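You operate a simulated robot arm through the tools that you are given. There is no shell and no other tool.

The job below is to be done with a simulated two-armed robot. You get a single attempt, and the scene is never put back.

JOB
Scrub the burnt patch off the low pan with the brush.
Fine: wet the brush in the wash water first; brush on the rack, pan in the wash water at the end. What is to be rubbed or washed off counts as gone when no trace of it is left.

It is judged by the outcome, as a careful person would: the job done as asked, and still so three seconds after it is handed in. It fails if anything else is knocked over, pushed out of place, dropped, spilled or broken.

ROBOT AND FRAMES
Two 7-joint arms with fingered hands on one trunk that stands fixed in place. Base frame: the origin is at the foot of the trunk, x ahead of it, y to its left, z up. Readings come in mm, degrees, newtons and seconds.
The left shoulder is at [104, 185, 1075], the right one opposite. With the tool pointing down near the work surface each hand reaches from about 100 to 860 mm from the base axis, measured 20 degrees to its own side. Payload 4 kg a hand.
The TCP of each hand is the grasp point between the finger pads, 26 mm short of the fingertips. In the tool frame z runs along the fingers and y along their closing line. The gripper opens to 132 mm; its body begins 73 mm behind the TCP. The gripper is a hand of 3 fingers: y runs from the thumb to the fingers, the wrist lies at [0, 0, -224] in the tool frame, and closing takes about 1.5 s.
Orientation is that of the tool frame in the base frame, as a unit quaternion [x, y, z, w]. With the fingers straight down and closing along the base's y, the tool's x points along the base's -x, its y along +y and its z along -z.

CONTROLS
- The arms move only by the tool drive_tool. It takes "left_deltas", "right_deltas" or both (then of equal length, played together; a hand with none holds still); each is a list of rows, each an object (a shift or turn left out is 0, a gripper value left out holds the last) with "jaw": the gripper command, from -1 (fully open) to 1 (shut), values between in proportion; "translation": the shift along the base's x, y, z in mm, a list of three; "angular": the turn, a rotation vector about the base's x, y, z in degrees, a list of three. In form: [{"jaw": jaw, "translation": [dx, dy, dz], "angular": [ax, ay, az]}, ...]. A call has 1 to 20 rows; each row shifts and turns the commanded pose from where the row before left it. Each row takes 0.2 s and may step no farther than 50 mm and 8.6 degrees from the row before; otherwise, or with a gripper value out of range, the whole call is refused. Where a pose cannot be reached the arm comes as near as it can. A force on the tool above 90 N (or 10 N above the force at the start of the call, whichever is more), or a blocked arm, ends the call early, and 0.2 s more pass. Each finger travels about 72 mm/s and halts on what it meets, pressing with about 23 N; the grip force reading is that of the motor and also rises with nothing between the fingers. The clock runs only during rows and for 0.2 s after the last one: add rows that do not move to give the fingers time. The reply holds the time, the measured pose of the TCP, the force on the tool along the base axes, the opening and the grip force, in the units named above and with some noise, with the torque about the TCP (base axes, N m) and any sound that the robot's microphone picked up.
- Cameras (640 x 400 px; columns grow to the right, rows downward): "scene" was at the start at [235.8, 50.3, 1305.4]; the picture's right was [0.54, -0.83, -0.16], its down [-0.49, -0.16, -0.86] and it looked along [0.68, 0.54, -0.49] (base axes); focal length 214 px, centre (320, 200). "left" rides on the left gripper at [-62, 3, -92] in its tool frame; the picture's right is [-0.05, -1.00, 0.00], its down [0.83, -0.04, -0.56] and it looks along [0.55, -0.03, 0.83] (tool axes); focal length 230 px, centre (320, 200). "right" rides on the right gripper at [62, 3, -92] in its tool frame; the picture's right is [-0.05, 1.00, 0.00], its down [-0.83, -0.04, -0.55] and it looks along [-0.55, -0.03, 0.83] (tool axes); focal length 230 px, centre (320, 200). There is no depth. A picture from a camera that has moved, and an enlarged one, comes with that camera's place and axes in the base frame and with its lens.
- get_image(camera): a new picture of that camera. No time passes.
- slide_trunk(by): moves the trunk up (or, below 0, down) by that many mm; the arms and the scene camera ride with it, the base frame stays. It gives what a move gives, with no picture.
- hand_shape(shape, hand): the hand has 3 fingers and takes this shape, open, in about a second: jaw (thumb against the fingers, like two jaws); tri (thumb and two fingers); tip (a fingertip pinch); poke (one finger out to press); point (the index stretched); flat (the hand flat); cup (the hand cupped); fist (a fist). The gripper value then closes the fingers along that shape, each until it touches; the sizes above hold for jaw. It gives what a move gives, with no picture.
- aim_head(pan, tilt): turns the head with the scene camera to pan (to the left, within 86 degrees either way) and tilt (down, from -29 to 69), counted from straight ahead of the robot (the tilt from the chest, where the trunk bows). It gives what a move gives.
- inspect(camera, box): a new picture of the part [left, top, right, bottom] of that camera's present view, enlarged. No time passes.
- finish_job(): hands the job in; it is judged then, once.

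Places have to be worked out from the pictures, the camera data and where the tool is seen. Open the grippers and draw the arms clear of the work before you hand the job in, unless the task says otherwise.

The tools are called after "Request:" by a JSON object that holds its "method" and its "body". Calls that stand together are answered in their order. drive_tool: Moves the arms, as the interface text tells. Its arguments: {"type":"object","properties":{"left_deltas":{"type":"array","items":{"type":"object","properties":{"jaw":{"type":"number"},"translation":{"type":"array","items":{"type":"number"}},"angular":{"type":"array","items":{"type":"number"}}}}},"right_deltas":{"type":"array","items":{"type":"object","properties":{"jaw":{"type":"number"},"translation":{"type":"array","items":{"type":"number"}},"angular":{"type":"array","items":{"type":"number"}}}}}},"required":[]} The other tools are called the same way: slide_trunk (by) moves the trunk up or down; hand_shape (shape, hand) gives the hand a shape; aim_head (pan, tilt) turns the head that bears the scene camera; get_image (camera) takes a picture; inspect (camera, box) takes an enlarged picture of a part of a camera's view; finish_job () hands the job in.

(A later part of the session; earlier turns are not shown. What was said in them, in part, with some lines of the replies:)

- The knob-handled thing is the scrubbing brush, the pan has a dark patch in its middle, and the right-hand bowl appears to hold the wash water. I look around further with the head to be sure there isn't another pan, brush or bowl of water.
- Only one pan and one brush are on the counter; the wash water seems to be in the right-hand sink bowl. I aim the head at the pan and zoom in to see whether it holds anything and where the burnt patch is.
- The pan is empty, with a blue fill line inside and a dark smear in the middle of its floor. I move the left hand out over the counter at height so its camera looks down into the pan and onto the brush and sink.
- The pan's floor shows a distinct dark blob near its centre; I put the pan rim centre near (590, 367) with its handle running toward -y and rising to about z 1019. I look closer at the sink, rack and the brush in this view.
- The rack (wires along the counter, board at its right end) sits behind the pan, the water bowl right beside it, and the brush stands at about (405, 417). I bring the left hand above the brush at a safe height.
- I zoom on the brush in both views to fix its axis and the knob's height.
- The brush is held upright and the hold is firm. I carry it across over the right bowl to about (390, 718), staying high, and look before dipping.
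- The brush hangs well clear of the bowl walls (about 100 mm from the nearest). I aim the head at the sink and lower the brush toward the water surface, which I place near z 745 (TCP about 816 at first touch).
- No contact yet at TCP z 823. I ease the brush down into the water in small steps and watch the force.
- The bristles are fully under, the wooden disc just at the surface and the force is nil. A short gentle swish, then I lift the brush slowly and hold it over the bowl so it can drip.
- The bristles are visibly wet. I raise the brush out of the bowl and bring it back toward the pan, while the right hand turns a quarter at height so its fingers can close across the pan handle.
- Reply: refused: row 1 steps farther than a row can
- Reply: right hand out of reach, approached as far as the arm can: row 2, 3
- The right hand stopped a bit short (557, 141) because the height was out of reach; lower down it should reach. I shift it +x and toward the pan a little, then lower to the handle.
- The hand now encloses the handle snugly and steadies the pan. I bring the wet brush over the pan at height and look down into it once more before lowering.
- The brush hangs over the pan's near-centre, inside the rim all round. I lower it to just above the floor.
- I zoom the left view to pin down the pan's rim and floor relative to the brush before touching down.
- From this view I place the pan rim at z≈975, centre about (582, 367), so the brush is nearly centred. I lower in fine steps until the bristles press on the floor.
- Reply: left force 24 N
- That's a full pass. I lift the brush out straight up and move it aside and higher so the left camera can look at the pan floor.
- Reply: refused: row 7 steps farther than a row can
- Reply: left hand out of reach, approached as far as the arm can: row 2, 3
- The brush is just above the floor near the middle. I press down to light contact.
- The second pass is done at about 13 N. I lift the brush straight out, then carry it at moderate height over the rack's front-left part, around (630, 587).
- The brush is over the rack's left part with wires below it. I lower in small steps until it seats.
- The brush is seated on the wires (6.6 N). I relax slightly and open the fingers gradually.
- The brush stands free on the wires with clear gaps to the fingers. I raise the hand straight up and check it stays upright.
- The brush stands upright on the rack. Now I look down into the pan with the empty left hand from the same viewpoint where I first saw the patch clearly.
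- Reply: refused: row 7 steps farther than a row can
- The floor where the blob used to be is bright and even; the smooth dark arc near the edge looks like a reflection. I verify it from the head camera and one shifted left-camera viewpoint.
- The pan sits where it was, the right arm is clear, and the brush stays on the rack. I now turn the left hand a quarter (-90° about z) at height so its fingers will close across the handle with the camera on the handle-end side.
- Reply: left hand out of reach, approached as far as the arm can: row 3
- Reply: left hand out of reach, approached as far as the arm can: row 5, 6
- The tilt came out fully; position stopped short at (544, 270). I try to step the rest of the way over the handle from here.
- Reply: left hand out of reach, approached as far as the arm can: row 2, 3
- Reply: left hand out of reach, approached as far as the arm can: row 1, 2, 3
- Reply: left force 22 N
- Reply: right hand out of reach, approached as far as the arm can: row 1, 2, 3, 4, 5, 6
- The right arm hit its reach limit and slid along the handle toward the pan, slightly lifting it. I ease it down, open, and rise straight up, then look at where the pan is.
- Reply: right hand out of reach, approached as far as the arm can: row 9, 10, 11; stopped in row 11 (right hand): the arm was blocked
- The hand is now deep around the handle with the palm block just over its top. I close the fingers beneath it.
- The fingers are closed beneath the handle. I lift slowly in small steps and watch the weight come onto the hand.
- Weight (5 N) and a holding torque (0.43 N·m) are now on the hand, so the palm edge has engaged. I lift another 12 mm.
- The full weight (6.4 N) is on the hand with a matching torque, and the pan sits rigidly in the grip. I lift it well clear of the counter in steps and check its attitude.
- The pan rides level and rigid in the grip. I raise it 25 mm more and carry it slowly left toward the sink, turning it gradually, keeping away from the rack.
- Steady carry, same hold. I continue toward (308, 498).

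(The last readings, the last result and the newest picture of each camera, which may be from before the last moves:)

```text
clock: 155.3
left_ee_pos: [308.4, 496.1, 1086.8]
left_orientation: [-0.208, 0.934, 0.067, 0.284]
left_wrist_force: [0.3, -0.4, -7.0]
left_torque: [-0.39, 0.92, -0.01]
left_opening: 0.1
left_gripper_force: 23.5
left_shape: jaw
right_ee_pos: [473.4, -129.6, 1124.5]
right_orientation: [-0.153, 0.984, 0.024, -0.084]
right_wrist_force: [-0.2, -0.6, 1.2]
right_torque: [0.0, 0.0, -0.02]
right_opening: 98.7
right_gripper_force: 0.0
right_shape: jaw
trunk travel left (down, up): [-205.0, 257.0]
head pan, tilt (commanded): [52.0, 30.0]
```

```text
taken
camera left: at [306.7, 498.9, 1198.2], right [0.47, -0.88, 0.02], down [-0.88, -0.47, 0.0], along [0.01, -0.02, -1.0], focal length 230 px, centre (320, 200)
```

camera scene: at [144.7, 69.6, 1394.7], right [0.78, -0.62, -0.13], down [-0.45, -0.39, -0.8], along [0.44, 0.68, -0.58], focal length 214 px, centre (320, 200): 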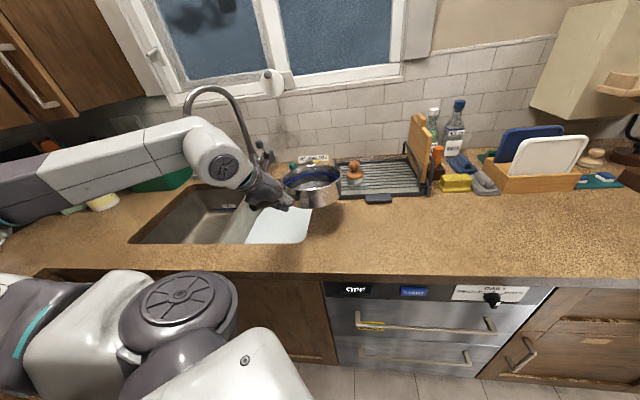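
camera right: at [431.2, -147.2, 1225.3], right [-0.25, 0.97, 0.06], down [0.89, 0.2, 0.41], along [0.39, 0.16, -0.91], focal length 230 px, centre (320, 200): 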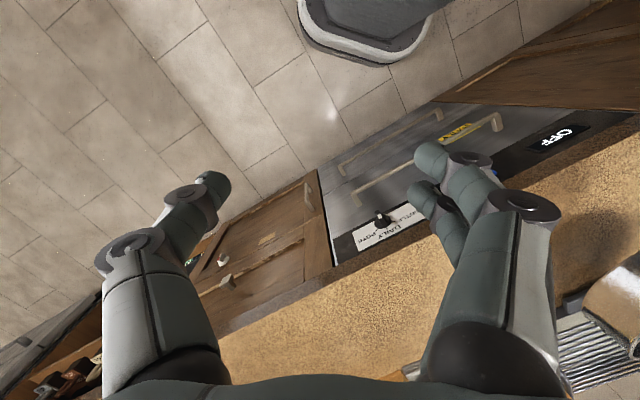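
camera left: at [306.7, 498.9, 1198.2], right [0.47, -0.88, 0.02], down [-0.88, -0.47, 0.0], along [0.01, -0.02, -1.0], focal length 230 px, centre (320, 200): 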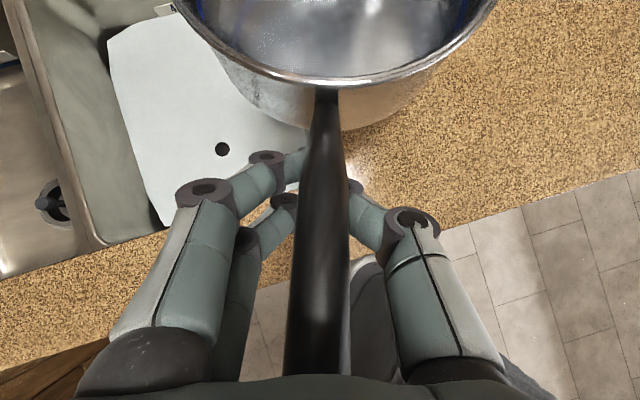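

All is steady. I carry on over the bowl to put the pan's centre near (415, 750), turning the handle toward -173°.

Request:
{"method": "drive_tool", "body": {"left_deltas": [{"translation": [-3.8, 20, 0], "angular": [0, 0, -1.55]}, {"translation": [-3.8, 20, 0], "angular": [0, 0, -1.55]}, {"translation": [-3.8, 20, 0], "angular": [0, 0, -1.55]}, {"translation": [-3.8, 20, 0], "angular": [0, 0, -1.55]}, {"translation": [-3.2, 19.6, 0], "angular": [0, 0, -1.55]}, {"translation": [-3.2, 19.6, 0], "angular": [0, 0, -1.55]}, {"translation": [-3.2, 19.6, 0], "angular": [0, 0, -1.55]}, {"translation": [-3.2, 19.6, 0], "angular": [0, 0, -1.55]}, {"translation": [-2.8, 19.7, 0], "angular": [0, 0, -1.55]}, {"translation": [-2.8, 19.7, 0], "angular": [0, 0, -1.55]}, {"translation": [-2.8, 19.7, 0], "angular": [0, 0, -1.55]}, {"translation": [-2.8, 20, 0], "angular": [0, 0, -1.5]}, {"translation": [0, 0, 0]}]}}

Request:
{"method": "get_image", "body": {"camera": "scene"}}

Request:
{"method": "get_image", "body": {"camera": "left"}}

```text
clock: 158.1
left_ee_pos: [266.8, 737.5, 1086.4]
left_orientation: [-0.055, 0.955, 0.02, 0.291]
left_wrist_force: [-0.2, -0.1, -7.2]
left_torque: [-0.07, 0.92, 0.01]
left_opening: 0.1
left_gripper_force: 22.9
left_shape: jaw
right_ee_pos: [473.1, -129.3, 1124.8]
right_orientation: [-0.153, 0.984, 0.024, -0.084]
right_wrist_force: [0.6, 0.5, 0.2]
right_torque: [0.03, 0.01, 0.03]
right_opening: 98.8
right_gripper_force: 0.0
right_shape: jaw
trunk travel left (down, up): [-205.0, 257.0]
head pan, tilt (commanded): [52.0, 30.0]
```

```text
taken
camera scene: at [144.6, 69.4, 1394.7], right [0.78, -0.62, -0.13], down [-0.45, -0.39, -0.8], along [0.44, 0.68, -0.58], focal length 214 px, centre (320, 200)
```

scene: 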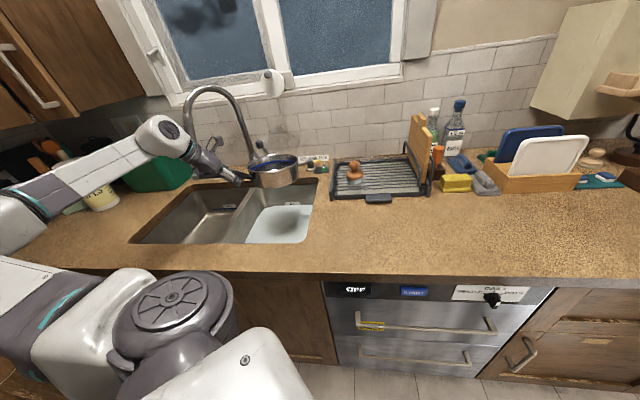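

```text
taken
camera left: at [266.0, 739.0, 1197.0], right [0.16, -0.99, 0.02], down [-0.99, -0.16, 0.0], along [0.01, -0.02, -1.0], focal length 230 px, centre (320, 200)
```

left: 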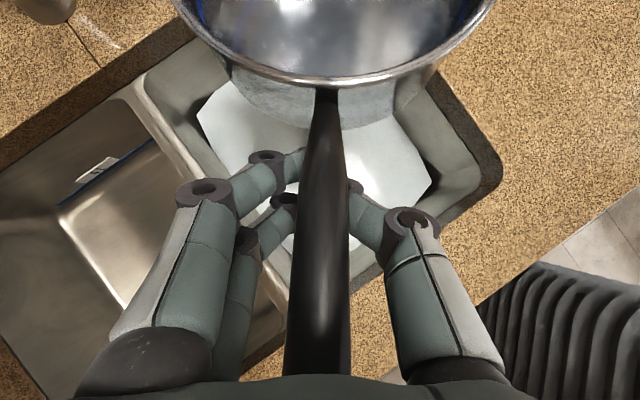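

The pan hangs over the bowl, clear of the faucet and walls. I make a small yaw tweak for wall clearance and reduce the tilt to 25°, then start lowering.

Request:
{"method": "drive_tool", "body": {"left_deltas": [{"translation": [0.5, -3, 0], "angular": [0, 0, 1.2]}, {"translation": [0.5, -3, 0], "angular": [0, 0, 1.3]}, {"angular": [-0.4, 3, 0]}, {"angular": [-0.4, 3, 0]}, {"angular": [-0.4, 3, 0]}, {"translation": [0, 0, -20]}, {"translation": [0, 0, -25]}, {"translation": [0, 0, -25]}, {"translation": [0, 0, -20]}, {"translation": [0, 0, 0]}]}}

Request:
{"method": "get_image", "body": {"camera": "scene"}}

Request:
{"method": "get_image", "body": {"camera": "left"}}

Request:
{"method": "inspect", "body": {"camera": "scene", "box": [130, 100, 350, 260]}}

```text
clock: 160.3
left_ee_pos: [269.9, 729.3, 994.9]
left_orientation: [-0.078, 0.974, 0.023, 0.213]
left_wrist_force: [0.0, -0.8, -8.1]
left_torque: [-0.14, 0.9, -0.01]
left_opening: 0.1
left_gripper_force: 23.4
left_shape: jaw
right_ee_pos: [472.9, -128.4, 1125.3]
right_orientation: [-0.153, 0.984, 0.023, -0.084]
right_wrist_force: [0.1, 0.2, 0.2]
right_torque: [0.01, 0.02, 0.03]
right_opening: 98.9
right_gripper_force: 0.0
right_shape: jaw
trunk travel left (down, up): [-205.0, 257.0]
head pan, tilt (commanded): [52.0, 30.0]
```

```text
taken
camera scene: at [144.6, 69.7, 1394.7], right [0.78, -0.62, -0.13], down [-0.45, -0.39, -0.8], along [0.44, 0.68, -0.58], focal length 214 px, centre (320, 200)
```

scene: 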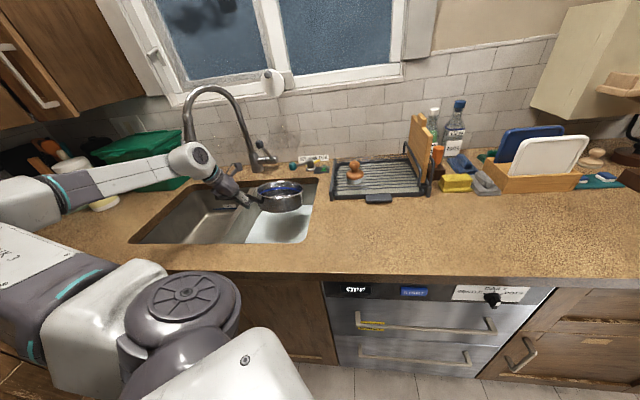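

```text
taken
camera left: at [285.8, 735.2, 1104.6], right [0.21, -0.98, 0.01], down [-0.97, -0.2, 0.15], along [-0.15, -0.04, -0.99], focal length 230 px, centre (320, 200)
```

left: 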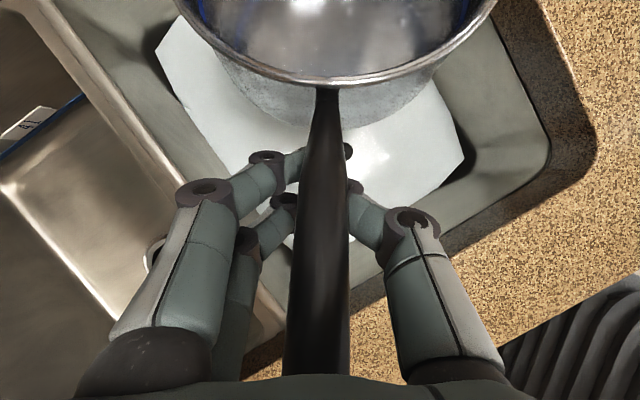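

```text
2.50 times, centred on (240, 180) of scene
camera zoom: at [144.6, 69.7, 1394.7], right [0.78, -0.62, -0.13], down [-0.45, -0.39, -0.8], along [0.44, 0.68, -0.58], focal length 536 px, centre (520, 250)
```

zoom: 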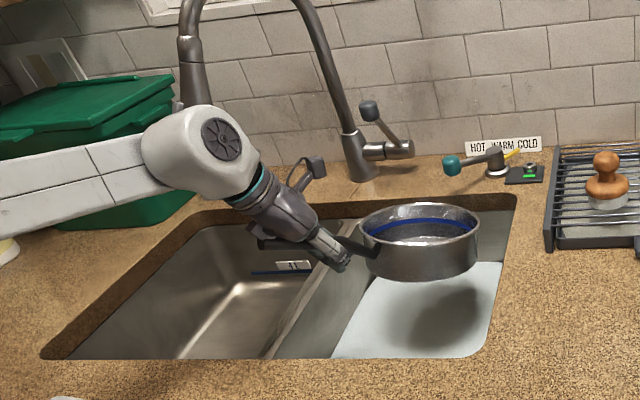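

The pan is centred over the water bowl with good clearance all round. I reduce the tilt a bit more (nose slightly down) and lower it further into the bowl.

Request:
{"method": "drive_tool", "body": {"left_deltas": [{"translation": [0, 0, -20], "angular": [-0.3, 2, 0]}, {"translation": [0, 0, -20], "angular": [-0.3, 2, 0]}, {"translation": [0, 0, -20], "angular": [-0.3, 2, 0]}, {"translation": [0, 0, -20], "angular": [-0.3, 2, 0]}, {"translation": [0, 0, -15]}, {"translation": [0, 0, 0]}]}}

Request:
{"method": "get_image", "body": {"camera": "left"}}

Request:
{"method": "inspect", "body": {"camera": "scene", "box": [130, 100, 350, 260]}}

```text
clock: 161.7
left_ee_pos: [268.7, 728.8, 901.1]
left_orientation: [-0.078, 0.986, 0.018, 0.145]
left_wrist_force: [0.2, 0.2, -7.9]
left_torque: [-0.11, 0.79, 0.0]
left_opening: 0.0
left_gripper_force: 22.9
left_shape: jaw
right_ee_pos: [472.8, -129.1, 1124.8]
right_orientation: [-0.153, 0.984, 0.024, -0.085]
right_wrist_force: [0.1, -0.2, -0.7]
right_torque: [-0.03, 0.01, 0.0]
right_opening: 98.7
right_gripper_force: 0.1
right_shape: jaw
trunk travel left (down, up): [-205.0, 257.0]
head pan, tilt (commanded): [52.0, 30.0]
```

```text
taken
camera left: at [301.1, 736.5, 1007.1], right [0.21, -0.98, 0.0], down [-0.94, -0.2, 0.29], along [-0.28, -0.06, -0.96], focal length 230 px, centre (320, 200)
```

left: 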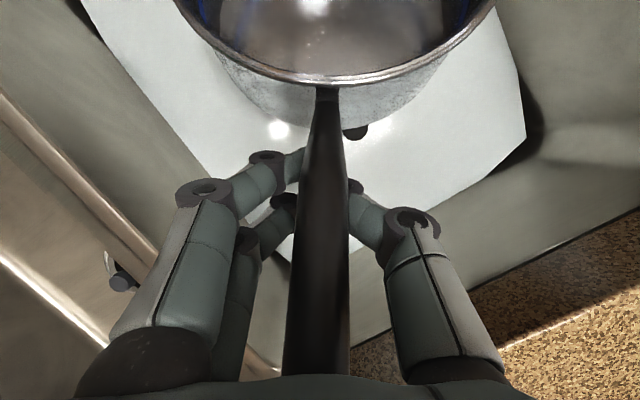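

```text
2.50 times, centred on (240, 180) of scene
camera zoom: at [144.6, 69.9, 1394.7], right [0.78, -0.62, -0.13], down [-0.45, -0.39, -0.8], along [0.44, 0.68, -0.58], focal length 536 px, centre (520, 250)
```

zoom: 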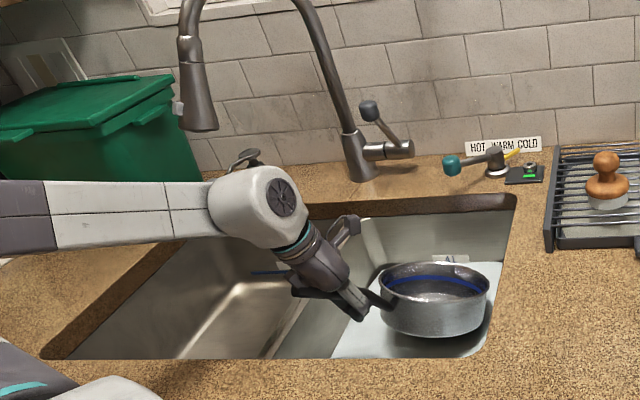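

The pan is going in cleanly, slightly nose down, with about 20 mm to the walls. I continue lowering toward the water.

Request:
{"method": "drive_tool", "body": {"left_deltas": [{"translation": [1, -1, -15]}, {"translation": [1, -1, -15]}, {"translation": [0, 0, -10]}, {"translation": [0, 0, -8]}, {"translation": [0, 0, 0]}]}}

Request:
{"method": "get_image", "body": {"camera": "left"}}

Request:
{"method": "inspect", "body": {"camera": "scene", "box": [130, 100, 350, 260]}}

```text
clock: 162.9
left_ee_pos: [271.0, 725.2, 851.9]
left_orientation: [-0.079, 0.986, 0.018, 0.146]
left_wrist_force: [-0.6, 0.1, -6.2]
left_torque: [-0.06, 0.61, 0.01]
left_opening: 0.0
left_gripper_force: 22.6
left_shape: jaw
right_ee_pos: [472.9, -129.4, 1124.5]
right_orientation: [-0.153, 0.984, 0.025, -0.084]
right_wrist_force: [-0.1, 0.3, 0.3]
right_torque: [-0.04, 0.04, -0.05]
right_opening: 98.8
right_gripper_force: 0.0
right_shape: jaw
trunk travel left (down, up): [-205.0, 257.0]
head pan, tilt (commanded): [52.0, 30.0]
```

```text
taken
camera left: at [303.2, 733.3, 958.2], right [0.21, -0.98, 0.0], down [-0.94, -0.2, 0.29], along [-0.28, -0.06, -0.96], focal length 230 px, centre (320, 200)
```

left: 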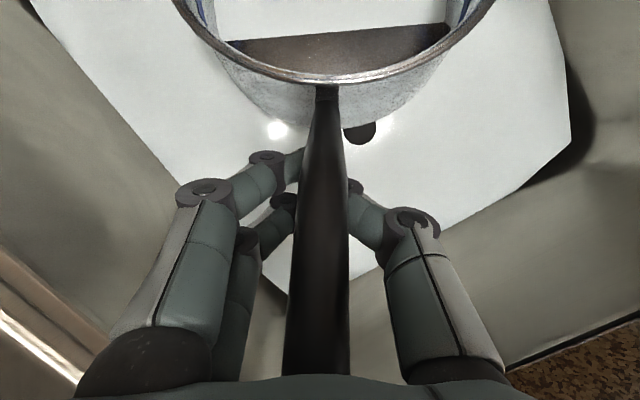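

```text
2.50 times, centred on (240, 180) of scene
camera zoom: at [144.5, 69.7, 1394.7], right [0.78, -0.62, -0.13], down [-0.45, -0.39, -0.8], along [0.44, 0.68, -0.58], focal length 536 px, centre (520, 250)
```

zoom: 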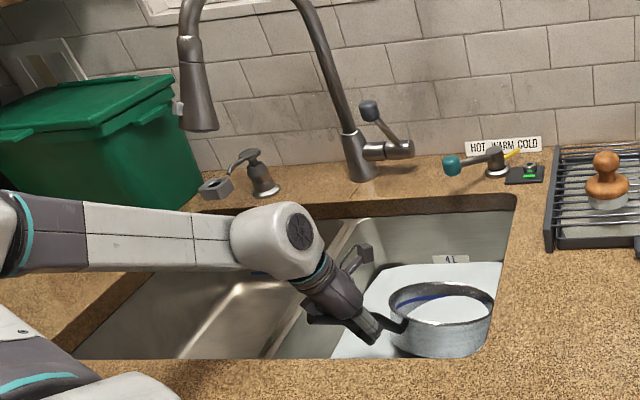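

The pan's nose is in the water now and buoyancy takes some weight (6.2 N left). I continue down in small steps, watching for the floor.

Request:
{"method": "drive_tool", "body": {"left_deltas": [{"translation": [0, 0, -6]}, {"translation": [0, 0, -6]}, {"translation": [0, 0, -5]}, {"translation": [0, 0, 0]}]}}

Request:
{"method": "inspect", "body": {"camera": "scene", "box": [190, 140, 350, 260]}}

```text
clock: 163.9
left_ee_pos: [271.1, 726.3, 835.3]
left_orientation: [-0.078, 0.986, 0.019, 0.145]
left_wrist_force: [-1.9, 0.2, -2.6]
left_torque: [0.05, 0.02, 0.03]
left_opening: 0.0
left_gripper_force: 23.5
left_shape: jaw
right_ee_pos: [472.9, -128.7, 1124.6]
right_orientation: [-0.153, 0.984, 0.023, -0.084]
right_wrist_force: [-0.1, -0.3, -0.1]
right_torque: [0.0, -0.02, 0.0]
right_opening: 98.6
right_gripper_force: 0.1
right_shape: jaw
trunk travel left (down, up): [-205.0, 257.0]
head pan, tilt (commanded): [52.0, 30.0]
```

```text
3.33 times, centred on (270, 200) of scene
camera zoom: at [143.9, 69.1, 1394.8], right [0.78, -0.62, -0.13], down [-0.45, -0.39, -0.8], along [0.44, 0.68, -0.58], focal length 715 px, centre (487, 200)
```

zoom: 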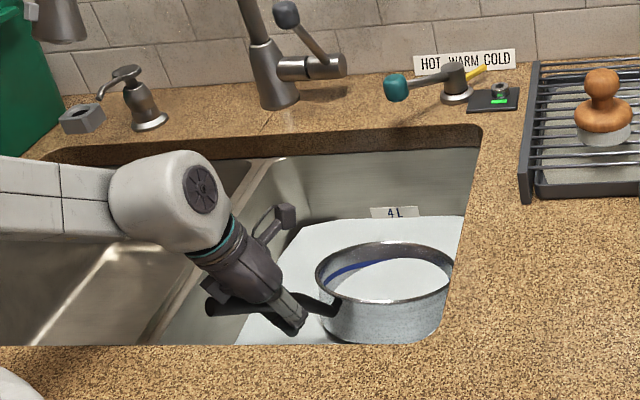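

The far edge now rests on the floor and the palm is unloaded. I keep lowering the handle side, moving slightly outward and straightening the hand, until the pan settles.

Request:
{"method": "drive_tool", "body": {"left_deltas": [{"translation": [-2.5, -0.4, -7], "angular": [-0.19, 1.18, 0]}, {"translation": [-2.5, -0.4, -7], "angular": [-0.19, 1.18, 0]}, {"translation": [-2.5, -0.4, -7], "angular": [-0.19, 1.18, 0]}, {"translation": [-2, -0.4, -7], "angular": [-0.19, 1.18, 0]}, {"translation": [0, 0, 0]}]}}

Request:
{"method": "inspect", "body": {"camera": "scene", "box": [190, 140, 350, 260]}}

Request:
{"method": "get_image", "body": {"camera": "left"}}

```text
clock: 165.1
left_ee_pos: [259.8, 725.1, 806.6]
left_orientation: [-0.076, 0.992, 0.014, 0.104]
left_wrist_force: [0.5, 0.5, 0.3]
left_torque: [0.01, 0.0, 0.02]
left_opening: 0.1
left_gripper_force: 23.4
left_shape: jaw
right_ee_pos: [472.4, -130.1, 1124.9]
right_orientation: [-0.153, 0.984, 0.024, -0.084]
right_wrist_force: [-0.1, -0.3, 0.0]
right_torque: [0.02, 0.02, 0.0]
right_opening: 98.7
right_gripper_force: 0.0
right_shape: jaw
trunk travel left (down, up): [-205.0, 257.0]
head pan, tilt (commanded): [52.0, 30.0]
```

```text
3.33 times, centred on (270, 200) of scene
camera zoom: at [143.9, 68.9, 1394.9], right [0.78, -0.62, -0.13], down [-0.45, -0.39, -0.8], along [0.44, 0.68, -0.58], focal length 715 px, centre (487, 200)
```

zoom: 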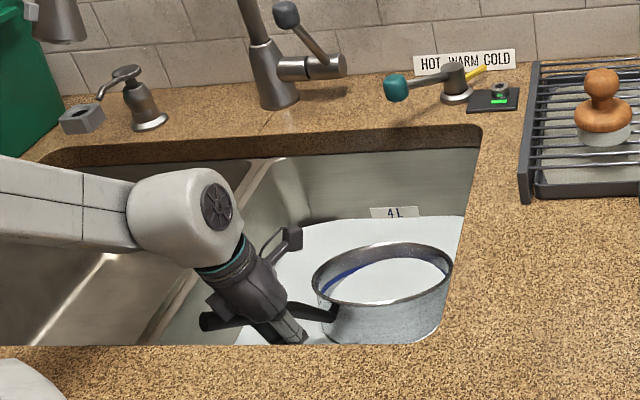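

```text
taken
camera left: at [301.1, 733.6, 911.0], right [0.21, -0.98, 0.0], down [-0.91, -0.19, 0.37], along [-0.36, -0.07, -0.93], focal length 230 px, centre (320, 200)
```

left: 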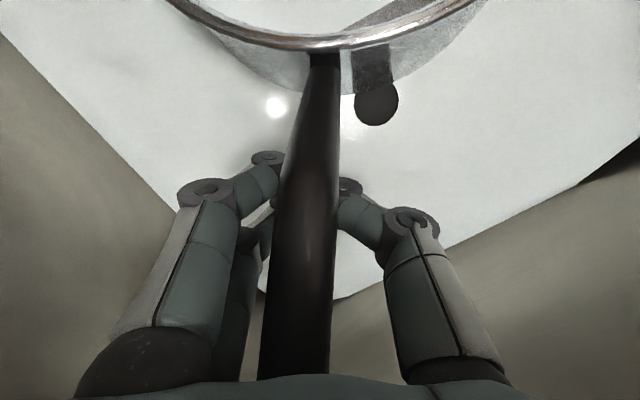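

The handle is now unloaded while still a bit high; I zoom in to see whether the pan floats, rests flat, or sits on the drain plug.

Request:
{"method": "inspect", "body": {"camera": "scene", "box": [230, 180, 320, 240]}}

Request:
{"method": "inspect", "body": {"camera": "left", "box": [160, 0, 500, 200]}}

```text
6.67 times, centred on (275, 210) of scene
camera zoom: at [143.9, 68.9, 1394.9], right [0.78, -0.62, -0.13], down [-0.45, -0.39, -0.8], along [0.44, 0.68, -0.58], focal length 1430 px, centre (620, 133)
```

zoom: 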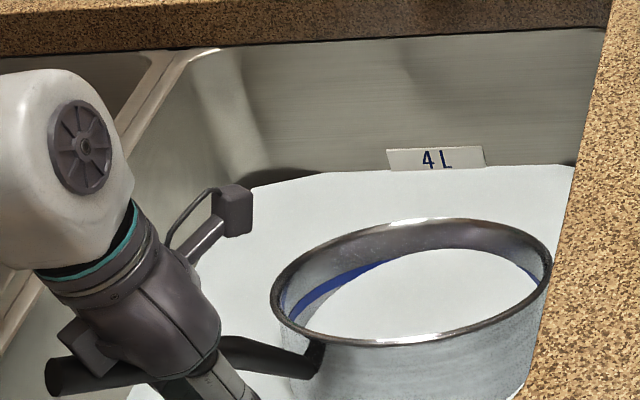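

```text
1.88 times, centred on (330, 100) of left
camera zoom: at [301.1, 733.6, 911.0], right [0.21, -0.98, 0.0], down [-0.91, -0.19, 0.37], along [-0.36, -0.07, -0.93], focal length 433 px, centre (301, 388)
```

zoom: 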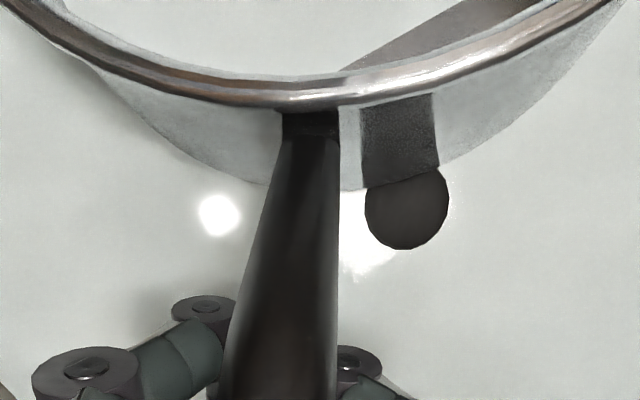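

The plug's round top sits right against the pan's near side and the pan is tipped slightly nose-down, so it's probably leaning on the plug. I re-engage the handle, lift a little, shift the pan about 28 mm toward the back of the bowl, and set it down again.

Request:
{"method": "drive_tool", "body": {"left_deltas": [{"translation": [2, 0.4, 7], "angular": [0.19, -1.18, 0]}, {"translation": [2.5, 0.4, 7], "angular": [0.19, -1.18, 0]}, {"translation": [2.5, 0.4, 7], "angular": [0.19, -1.18, 0]}, {"translation": [2.5, 0.4, 7], "angular": [0.19, -1.18, 0]}, {"translation": [0, 0, 8]}, {"translation": [0, 0, 8]}, {"translation": [6.4, 6.8, 3]}, {"translation": [6.4, 6.8, 0]}, {"translation": [6.4, 6.8, 0]}, {"translation": [0, 0, 0]}]}}

Request:
{"method": "inspect", "body": {"camera": "scene", "box": [190, 140, 350, 260]}}

Request:
{"method": "get_image", "body": {"camera": "left"}}

```text
clock: 167.3
left_ee_pos: [289.7, 747.3, 856.4]
left_orientation: [-0.077, 0.986, 0.017, 0.145]
left_wrist_force: [-1.9, -0.3, -2.1]
left_torque: [0.01, 0.03, 0.01]
left_opening: 0.0
left_gripper_force: 22.8
left_shape: jaw
right_ee_pos: [472.5, -129.7, 1124.0]
right_orientation: [-0.153, 0.984, 0.025, -0.083]
right_wrist_force: [0.0, 0.1, -0.2]
right_torque: [0.0, -0.02, 0.01]
right_opening: 98.6
right_gripper_force: 0.1
right_shape: jaw
trunk travel left (down, up): [-205.0, 257.0]
head pan, tilt (commanded): [52.0, 30.0]
```

```text
3.33 times, centred on (270, 200) of scene
camera zoom: at [144.0, 69.2, 1394.8], right [0.78, -0.62, -0.13], down [-0.45, -0.39, -0.8], along [0.44, 0.68, -0.58], focal length 715 px, centre (487, 200)
```

zoom: 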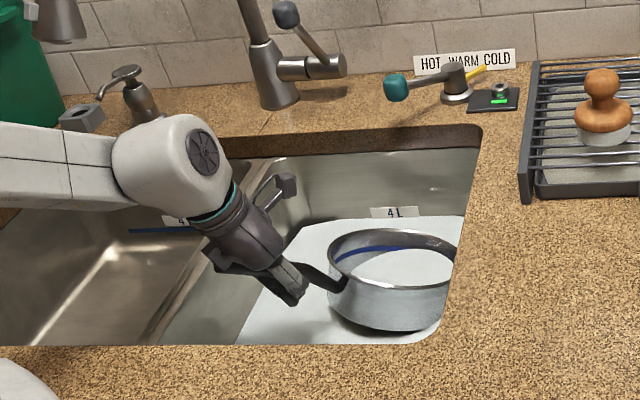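

```text
taken
camera left: at [321.2, 754.8, 963.5], right [0.21, -0.98, 0.0], down [-0.94, -0.2, 0.29], along [-0.28, -0.06, -0.96], focal length 230 px, centre (320, 200)
```

left: 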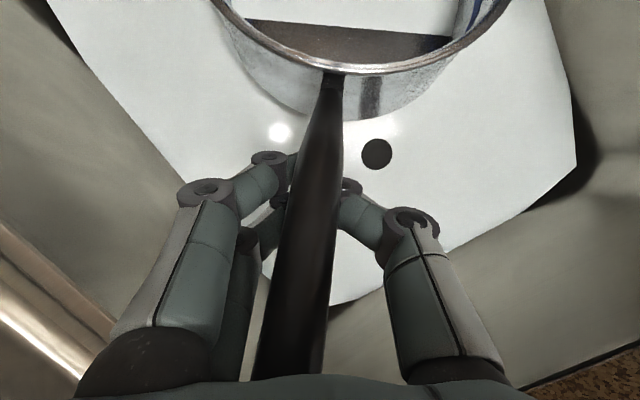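

The plug is now clear of the pan. I lower the handle side again, with less outward motion, until it settles.

Request:
{"method": "drive_tool", "body": {"left_deltas": [{"translation": [-1.6, -0.3, -7], "angular": [-0.19, 1.18, 0]}, {"translation": [-1.6, -0.3, -7], "angular": [-0.19, 1.18, 0]}, {"translation": [-1.6, -0.3, -7], "angular": [-0.19, 1.18, 0]}, {"translation": [-1.6, -0.3, -7], "angular": [-0.19, 1.18, 0]}, {"translation": [-1.6, -0.3, -7], "angular": [-0.19, 1.18, 0]}, {"translation": [0, 0, 0]}]}}

Request:
{"method": "get_image", "body": {"camera": "left"}}

Request:
{"method": "inspect", "body": {"camera": "scene", "box": [190, 140, 350, 260]}}

```text
clock: 168.7
left_ee_pos: [281.1, 745.8, 819.8]
left_orientation: [-0.077, 0.993, 0.013, 0.093]
left_wrist_force: [-0.6, 0.7, -2.1]
left_torque: [0.02, 0.02, 0.0]
left_opening: 0.1
left_gripper_force: 23.0
left_shape: jaw
right_ee_pos: [473.1, -130.4, 1125.4]
right_orientation: [-0.153, 0.984, 0.024, -0.085]
right_wrist_force: [0.0, 0.4, -0.1]
right_torque: [-0.03, 0.0, -0.02]
right_opening: 98.9
right_gripper_force: 0.2
right_shape: jaw
trunk travel left (down, up): [-205.0, 257.0]
head pan, tilt (commanded): [52.0, 30.0]
```

```text
taken
camera left: at [324.6, 754.9, 922.4], right [0.21, -0.98, 0.0], down [-0.9, -0.19, 0.39], along [-0.38, -0.08, -0.92], focal length 230 px, centre (320, 200)
```

left: 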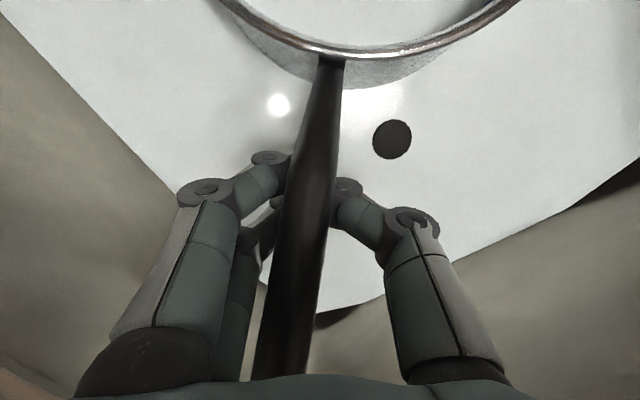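

```text
3.33 times, centred on (270, 200) of scene
camera zoom: at [144.1, 69.3, 1394.8], right [0.78, -0.62, -0.13], down [-0.45, -0.39, -0.8], along [0.44, 0.68, -0.58], focal length 715 px, centre (487, 200)
```

zoom: 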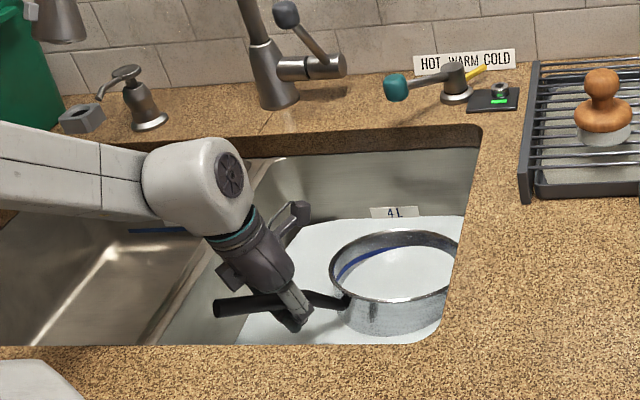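

Still carrying about 2 N of handle. I keep lowering in small steps until it's free.

Request:
{"method": "drive_tool", "body": {"left_deltas": [{"translation": [-1.6, -0.3, -6]}, {"translation": [-1.6, -0.3, -6]}, {"translation": [-1.6, -0.3, -6]}, {"translation": [0, 0, 0]}]}}

Request:
{"method": "get_image", "body": {"camera": "left"}}

Request:
{"method": "inspect", "body": {"camera": "scene", "box": [190, 140, 350, 260]}}

```text
clock: 169.7
left_ee_pos: [278.0, 744.3, 801.2]
left_orientation: [-0.078, 0.992, 0.013, 0.094]
left_wrist_force: [-1.0, -1.0, -2.8]
left_torque: [0.0, 0.04, 0.0]
left_opening: 0.2
left_gripper_force: 23.0
left_shape: jaw
right_ee_pos: [472.8, -129.9, 1124.5]
right_orientation: [-0.153, 0.984, 0.023, -0.084]
right_wrist_force: [0.2, 0.7, -0.4]
right_torque: [-0.04, -0.02, 0.02]
right_opening: 98.6
right_gripper_force: 0.1
right_shape: jaw
trunk travel left (down, up): [-205.0, 257.0]
head pan, tilt (commanded): [52.0, 30.0]
```

```text
taken
camera left: at [320.7, 753.6, 903.7], right [0.21, -0.98, 0.0], down [-0.9, -0.19, 0.39], along [-0.38, -0.08, -0.92], focal length 230 px, centre (320, 200)
```

left: 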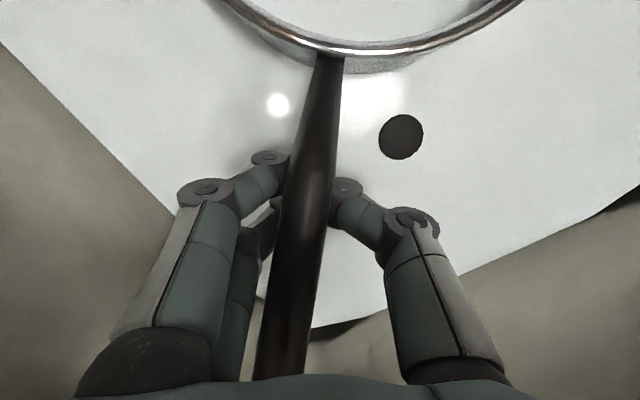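

```text
3.33 times, centred on (270, 200) of scene
camera zoom: at [144.2, 69.3, 1394.8], right [0.78, -0.62, -0.13], down [-0.45, -0.39, -0.8], along [0.44, 0.68, -0.58], focal length 715 px, centre (487, 200)
```

zoom: 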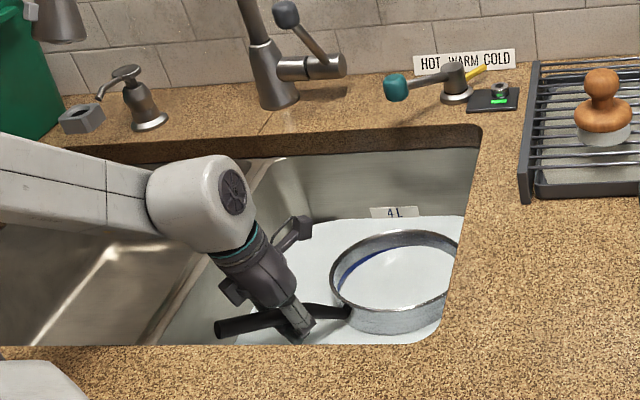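

It's now settling past the earlier sticking point. I keep lowering.

Request:
{"method": "drive_tool", "body": {"left_deltas": [{"translation": [-1.2, -0.2, -6]}, {"translation": [-1.2, -0.2, -6]}, {"translation": [-1, -0.2, -5]}, {"translation": [0, 0, 0]}]}}

Request:
{"method": "get_image", "body": {"camera": "left"}}

Request:
{"method": "inspect", "body": {"camera": "scene", "box": [190, 140, 350, 260]}}

```text
clock: 170.7
left_ee_pos: [274.6, 744.7, 784.7]
left_orientation: [-0.078, 0.992, 0.014, 0.094]
left_wrist_force: [-1.6, 0.5, -2.8]
left_torque: [-0.02, -0.04, 0.02]
left_opening: 0.0
left_gripper_force: 23.4
left_shape: jaw
right_ee_pos: [472.1, -128.8, 1125.8]
right_orientation: [-0.152, 0.984, 0.023, -0.084]
right_wrist_force: [-0.5, 0.6, -0.1]
right_torque: [0.01, 0.0, 0.0]
right_opening: 98.8
right_gripper_force: 0.1
right_shape: jaw
trunk travel left (down, up): [-205.0, 257.0]
head pan, tilt (commanded): [52.0, 30.0]
```

```text
taken
camera left: at [316.0, 753.0, 887.4], right [0.21, -0.98, 0.0], down [-0.9, -0.19, 0.39], along [-0.38, -0.08, -0.92], focal length 230 px, centre (320, 200)
```

left: 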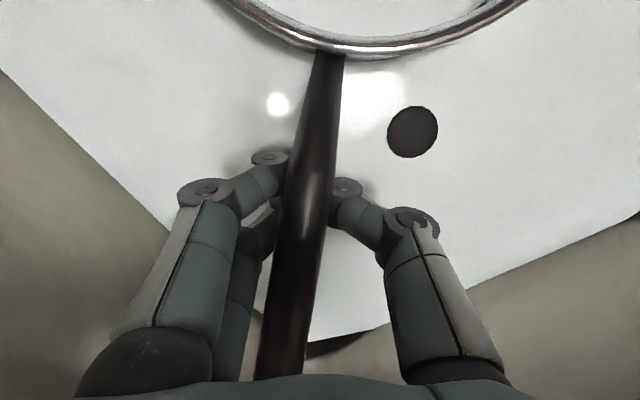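

```text
3.33 times, centred on (270, 200) of scene
camera zoom: at [144.0, 69.3, 1394.8], right [0.78, -0.62, -0.13], down [-0.45, -0.39, -0.8], along [0.44, 0.68, -0.58], focal length 715 px, centre (487, 200)
```

zoom: 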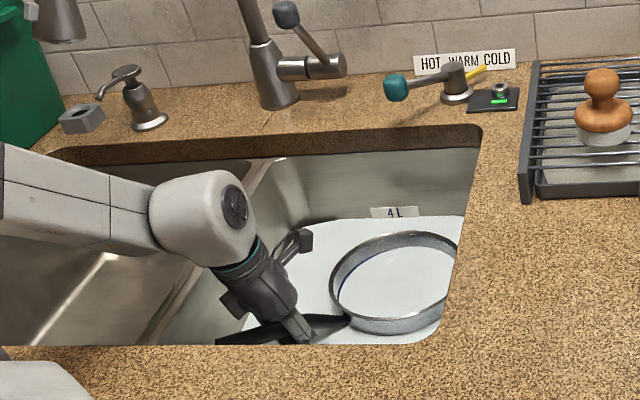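

Nearly level now. I lower a bit more in 5 mm steps.

Request:
{"method": "drive_tool", "body": {"left_deltas": [{"translation": [-0.6, -0.1, -5]}, {"translation": [-0.6, -0.1, -5]}, {"translation": [0, 0, 0]}, {"translation": [0, 0, 0]}]}}

Request:
{"method": "inspect", "body": {"camera": "scene", "box": [190, 140, 350, 260]}}

```text
clock: 171.7
left_ee_pos: [272.5, 744.2, 775.5]
left_orientation: [-0.077, 0.993, 0.013, 0.094]
left_wrist_force: [0.1, 0.2, -0.4]
left_torque: [-0.07, 0.0, 0.02]
left_opening: 0.0
left_gripper_force: 23.4
left_shape: jaw
right_ee_pos: [472.8, -130.1, 1123.8]
right_orientation: [-0.153, 0.984, 0.024, -0.084]
right_wrist_force: [0.0, 0.5, 0.1]
right_torque: [0.02, -0.04, 0.0]
right_opening: 98.7
right_gripper_force: 0.0
right_shape: jaw
trunk travel left (down, up): [-205.0, 257.0]
head pan, tilt (commanded): [52.0, 30.0]
```

```text
3.33 times, centred on (270, 200) of scene
camera zoom: at [144.2, 69.0, 1394.8], right [0.78, -0.62, -0.13], down [-0.45, -0.39, -0.8], along [0.44, 0.68, -0.58], focal length 715 px, centre (487, 200)
```

zoom: 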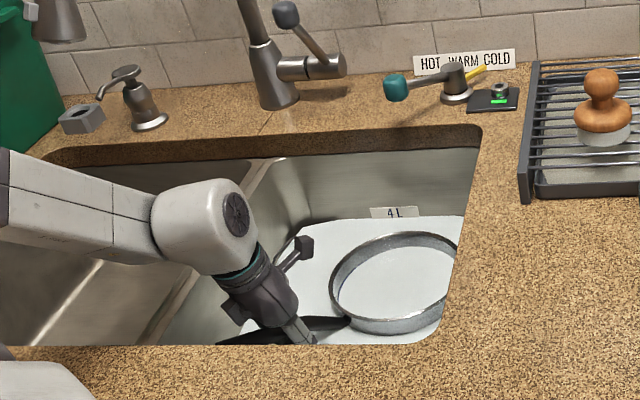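

The handle is free (0.4 N): the pan sits flat on the bowl's floor in the water. I open the fingers gradually.

Request:
{"method": "drive_tool", "body": {"left_deltas": [{"jaw": 0.7}, {"jaw": 0.5}, {"jaw": 0.3}, {"jaw": 0.1}, {"jaw": -0.1}, {"jaw": -0.3}, {"jaw": -0.4}, {"jaw": -0.4}, {"jaw": -0.4}]}}

Request:
{"method": "get_image", "body": {"camera": "left"}}

Request:
{"method": "inspect", "body": {"camera": "scene", "box": [190, 140, 350, 260]}}

```text
clock: 173.7
left_ee_pos: [271.0, 742.5, 775.7]
left_orientation: [-0.078, 0.993, 0.014, 0.093]
left_wrist_force: [0.2, 0.1, -0.2]
left_torque: [0.01, 0.0, -0.02]
left_opening: 91.9
left_gripper_force: 0.0
left_shape: jaw
right_ee_pos: [474.4, -130.5, 1125.1]
right_orientation: [-0.153, 0.984, 0.023, -0.084]
right_wrist_force: [-0.1, -0.1, -0.3]
right_torque: [0.0, -0.01, 0.0]
right_opening: 98.8
right_gripper_force: 0.1
right_shape: jaw
trunk travel left (down, up): [-205.0, 257.0]
head pan, tilt (commanded): [52.0, 30.0]
```

```text
taken
camera left: at [314.3, 752.9, 878.3], right [0.21, -0.98, 0.0], down [-0.9, -0.19, 0.39], along [-0.38, -0.08, -0.92], focal length 230 px, centre (320, 200)
```

left: 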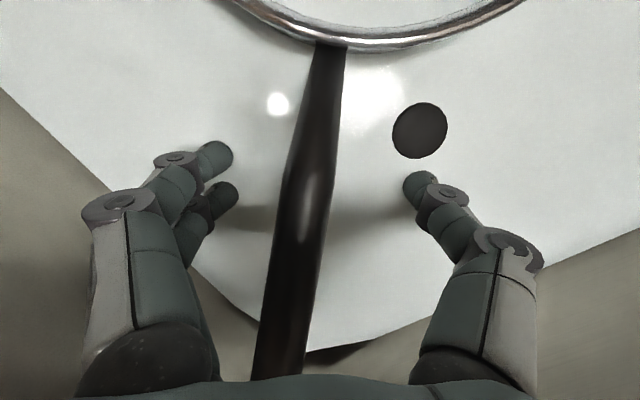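

```text
3.33 times, centred on (270, 200) of scene
camera zoom: at [144.2, 69.0, 1394.8], right [0.78, -0.62, -0.13], down [-0.45, -0.39, -0.8], along [0.44, 0.68, -0.58], focal length 715 px, centre (487, 200)
```

zoom: 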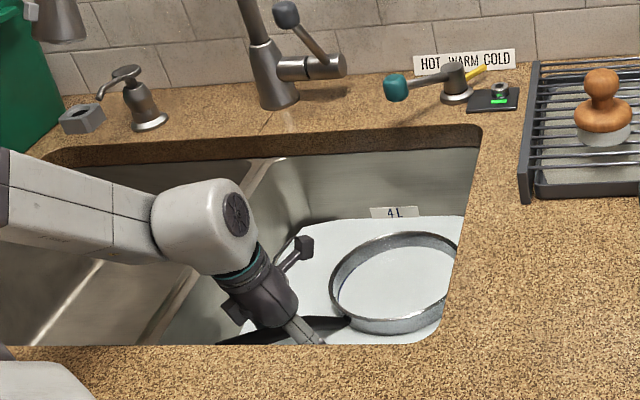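

The pan stays put, flat in the water. I raise the hand straight up out of the bowl.

Request:
{"method": "drive_tool", "body": {"left_deltas": [{"translation": [0, 0, 10]}, {"translation": [0, 0, 20]}, {"translation": [0, 0, 30]}, {"translation": [0, 0, 40]}, {"translation": [0, 0, 45]}, {"translation": [0, 0, 45]}, {"translation": [0, 0, 45]}, {"translation": [0, 0, 45]}, {"translation": [0, 0, 0]}]}}

Request:
{"method": "get_image", "body": {"camera": "left"}}

Request:
{"method": "get_image", "body": {"camera": "scene"}}

Request:
{"method": "inspect", "body": {"camera": "scene", "box": [190, 140, 350, 260]}}

```text
clock: 175.7
left_ee_pos: [272.1, 746.3, 1054.7]
left_orientation: [-0.077, 0.993, 0.012, 0.093]
left_wrist_force: [0.6, 0.3, 0.2]
left_torque: [0.01, 0.01, -0.03]
left_opening: 92.2
left_gripper_force: 0.0
left_shape: jaw
right_ee_pos: [473.2, -129.5, 1124.3]
right_orientation: [-0.153, 0.984, 0.024, -0.083]
right_wrist_force: [-0.1, 0.6, 0.0]
right_torque: [-0.02, -0.02, -0.02]
right_opening: 98.6
right_gripper_force: 0.1
right_shape: jaw
trunk travel left (down, up): [-205.0, 257.0]
head pan, tilt (commanded): [52.0, 30.0]
```

```text
taken
camera left: at [314.7, 754.8, 1158.0], right [0.21, -0.98, 0.0], down [-0.9, -0.19, 0.39], along [-0.38, -0.08, -0.92], focal length 230 px, centre (320, 200)
```

left: 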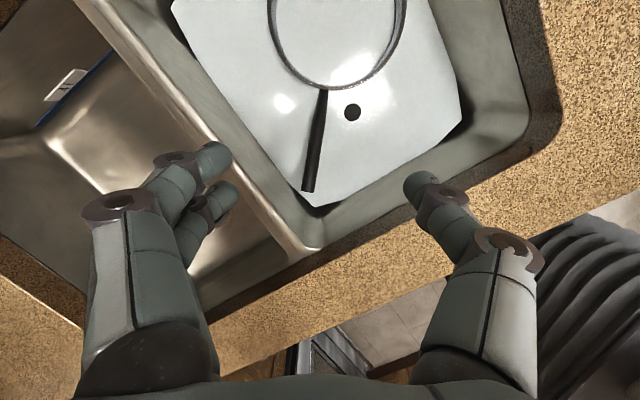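

```text
taken
camera scene: at [144.5, 69.5, 1394.7], right [0.78, -0.62, -0.13], down [-0.45, -0.39, -0.8], along [0.44, 0.68, -0.58], focal length 214 px, centre (320, 200)
```

scene: 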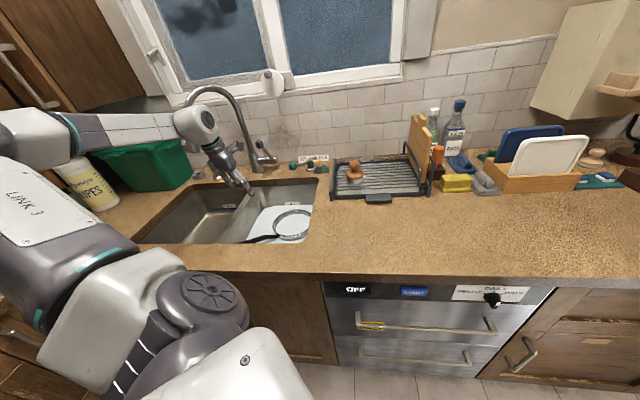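

```text
3.33 times, centred on (270, 200) of scene
camera zoom: at [144.5, 69.5, 1394.7], right [0.78, -0.62, -0.13], down [-0.45, -0.39, -0.8], along [0.44, 0.68, -0.58], focal length 715 px, centre (487, 200)
```

zoom: 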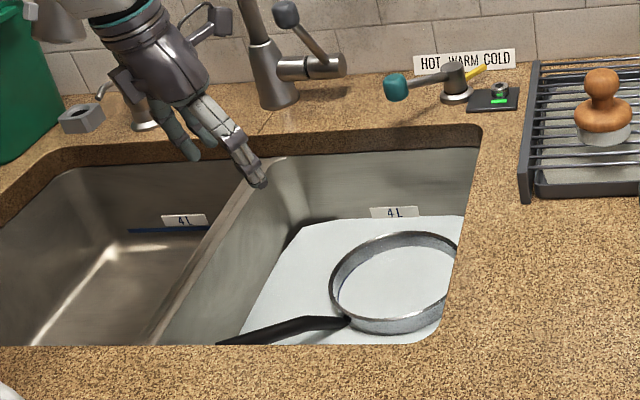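

The pan lies flat in the wash water, handle inside the bowl, and the brush stands on the rack. I level the left hand and draw it up and back to its starting area.

Request:
{"method": "drive_tool", "body": {"left_deltas": [{"translation": [0, 0, 45]}, {"translation": [0, 0, 45]}, {"translation": [0, -10, 35], "angular": [-0.86, 5.3, 0]}, {"translation": [0, -30, 0], "angular": [-0.86, 5.3, 0]}, {"translation": [20, -40, 0]}, {"translation": [25, -40, 0]}, {"translation": [25, -40, 0]}, {"translation": [25, -35, 0]}, {"translation": [25, -30, 0]}, {"translation": [25, -15, 0]}, {"translation": [0, 0, 0]}]}}

Request:
{"method": "aim_head", "body": {"pan": 40, "tilt": 28}}

Request:
{"method": "get_image", "body": {"camera": "scene"}}

Request:
{"method": "get_image", "body": {"camera": "left"}}

```text
clock: 178.1
left_ee_pos: [414.5, 504.4, 1181.6]
left_orientation: [-0.078, 0.997, 0.006, 0.001]
left_wrist_force: [0.0, 0.1, -0.5]
left_torque: [-0.04, 0.02, 0.01]
left_opening: 92.2
left_gripper_force: 0.2
left_shape: jaw
right_ee_pos: [471.8, -128.9, 1125.2]
right_orientation: [-0.153, 0.985, 0.024, -0.082]
right_wrist_force: [-0.3, 0.1, 0.9]
right_torque: [0.01, -0.02, -0.01]
right_opening: 98.9
right_gripper_force: 0.1
right_shape: jaw
trunk travel left (down, up): [-205.0, 257.0]
head pan, tilt (commanded): [52.0, 30.0]
```

```text
clock: 178.9
left_ee_pos: [415.2, 503.8, 1181.6]
left_orientation: [-0.078, 0.997, 0.006, 0.0]
left_wrist_force: [-0.2, -0.8, 0.4]
left_torque: [0.04, -0.03, 0.0]
left_opening: 92.2
left_gripper_force: 0.1
left_shape: jaw
right_ee_pos: [472.6, -129.9, 1123.5]
right_orientation: [-0.153, 0.984, 0.023, -0.084]
right_wrist_force: [-0.4, 0.1, -0.5]
right_torque: [0.04, -0.03, -0.02]
right_opening: 98.8
right_gripper_force: 0.2
right_shape: jaw
trunk travel left (down, up): [-205.0, 257.0]
head pan, tilt (commanded): [40.0, 28.0]
```

```text
taken
camera scene: at [158.8, 56.3, 1395.5], right [0.63, -0.77, -0.11], down [-0.5, -0.3, -0.81], along [0.59, 0.57, -0.58], focal length 214 px, centre (320, 200)
```

scene: 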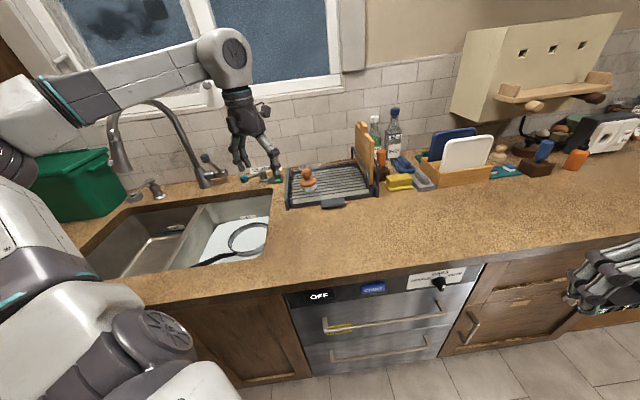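

```text
taken
camera left: at [475.4, 515.5, 1274.1], right [0.21, -0.98, -0.01], down [-0.81, -0.18, 0.55], along [-0.54, -0.1, -0.83], focal length 230 px, centre (320, 200)
```

left: 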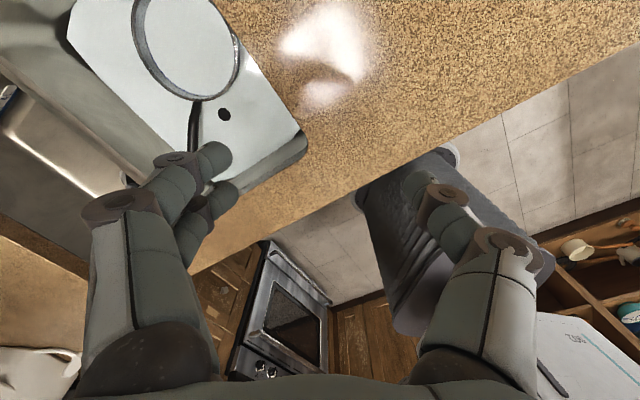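

I take a close look at the rack with the brush, the counter and the sink to make sure nothing else has shifted.

Request:
{"method": "inspect", "body": {"camera": "scene", "box": [270, 110, 430, 220]}}

Request:
{"method": "inspect", "body": {"camera": "scene", "box": [130, 150, 290, 280]}}

Request:
{"method": "inspect", "body": {"camera": "left", "box": [60, 0, 320, 180]}}

```text
3.64 times, centred on (350, 165) of scene
camera zoom: at [158.8, 56.3, 1395.5], right [0.63, -0.77, -0.11], down [-0.5, -0.3, -0.81], along [0.59, 0.57, -0.58], focal length 780 px, centre (211, 327)
```

zoom: 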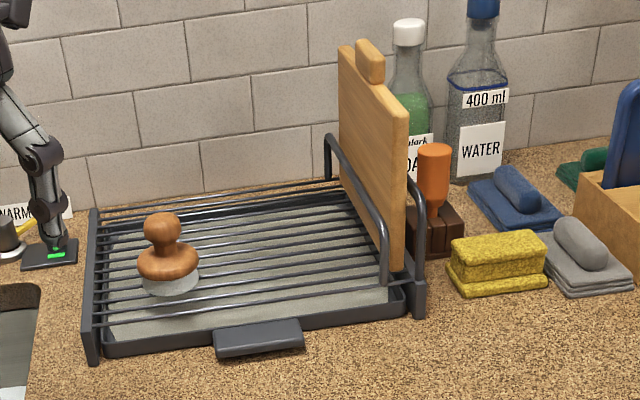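

```text
3.08 times, centred on (210, 215) of scene
camera zoom: at [158.8, 56.3, 1395.5], right [0.63, -0.77, -0.11], down [-0.5, -0.3, -0.81], along [0.59, 0.57, -0.58], focal length 660 px, centre (658, 154)
```

zoom: 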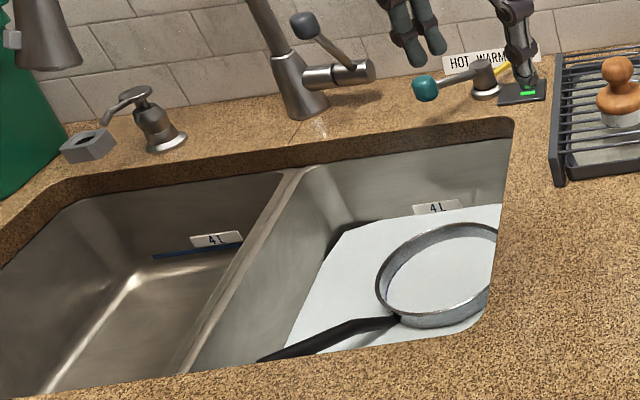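

```text
2.22 times, centred on (190, 90) of left
camera zoom: at [475.4, 515.5, 1274.1], right [0.21, -0.98, -0.01], down [-0.81, -0.18, 0.55], along [-0.54, -0.1, -0.83], focal length 511 px, centre (609, 444)
```

zoom: 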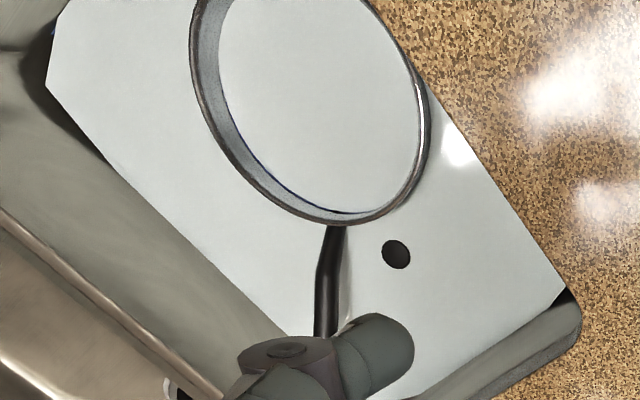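

Everything is in order: brush upright on the rack, pan in the wash water, nothing else disturbed. I open both grippers fully and draw the arms a bit further clear.

Request:
{"method": "drive_tool", "body": {"left_deltas": [{"translation": [0, -20, 30], "jaw": -1}, {"translation": [-10, -30, 30]}, {"translation": [-10, -30, 0]}, {"translation": [0, 0, 0]}, {"translation": [0, 0, 0]}], "right_deltas": [{"translation": [0, -10, 10], "jaw": -1}, {"translation": [0, -10, 10]}, {"translation": [0, 0, 0]}, {"translation": [0, 0, 0]}, {"translation": [0, 0, 0]}]}}

Request:
{"method": "get_image", "body": {"camera": "scene"}}

```text
clock: 180.1
left_ee_pos: [395.3, 423.8, 1239.5]
left_orientation: [-0.077, 0.997, 0.006, 0.001]
left_wrist_force: [0.0, 0.5, 0.1]
left_torque: [-0.02, 0.01, -0.02]
left_opening: 131.8
left_gripper_force: 0.1
left_shape: jaw
right_ee_pos: [471.4, -149.4, 1146.4]
right_orientation: [-0.154, 0.984, 0.024, -0.084]
right_wrist_force: [0.1, 0.9, 0.5]
right_torque: [-0.01, 0.02, 0.01]
right_opening: 131.8
right_gripper_force: 0.1
right_shape: jaw
trunk travel left (down, up): [-205.0, 257.0]
head pan, tilt (commanded): [40.0, 28.0]
```

```text
taken
camera scene: at [158.6, 56.2, 1395.6], right [0.63, -0.77, -0.11], down [-0.5, -0.3, -0.81], along [0.59, 0.57, -0.58], focal length 214 px, centre (320, 200)
```

scene: 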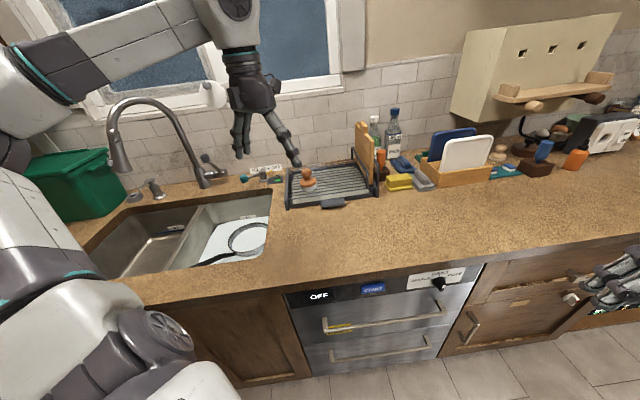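

The pan is scrubbed clean and sits in the wash water, the brush stands on the rack, both hands are open and well above the work. I hand the job in.

Request:
{"method": "finish_job", "body": {}}

```text
The job is handed in.
```

The burnt patch is scrubbed off the pan and the job is handed in; I haven't been told how it was judged.

- **Wetting and scrubbing:** I dipped the brush in the wash water first, then scrubbed the pan floor in two passes. I checked the floor from several angles and saw no trace of the patch, only moving reflections. I could not check again at the end because the water now hides the pan's floor.
- **Brush:** it stands upright on the rack, bristles down.
- **Pan:** it sits flat in the wash water in the right-hand bowl, with the handle inside the bowl. It first came down leaning against the drain plug, so I lifted it and shifted it back before letting go.
- **Moving the pan:** several ways of gripping it did not hold it level. I turned the pan on the counter until the handle pointed toward the robot, then hooked the handle with the left hand and carried it across.
- **Surroundings:** in the final pictures nothing else looks knocked over, moved, dropped or spilled. Both grippers are open and the arms are clear of the work.
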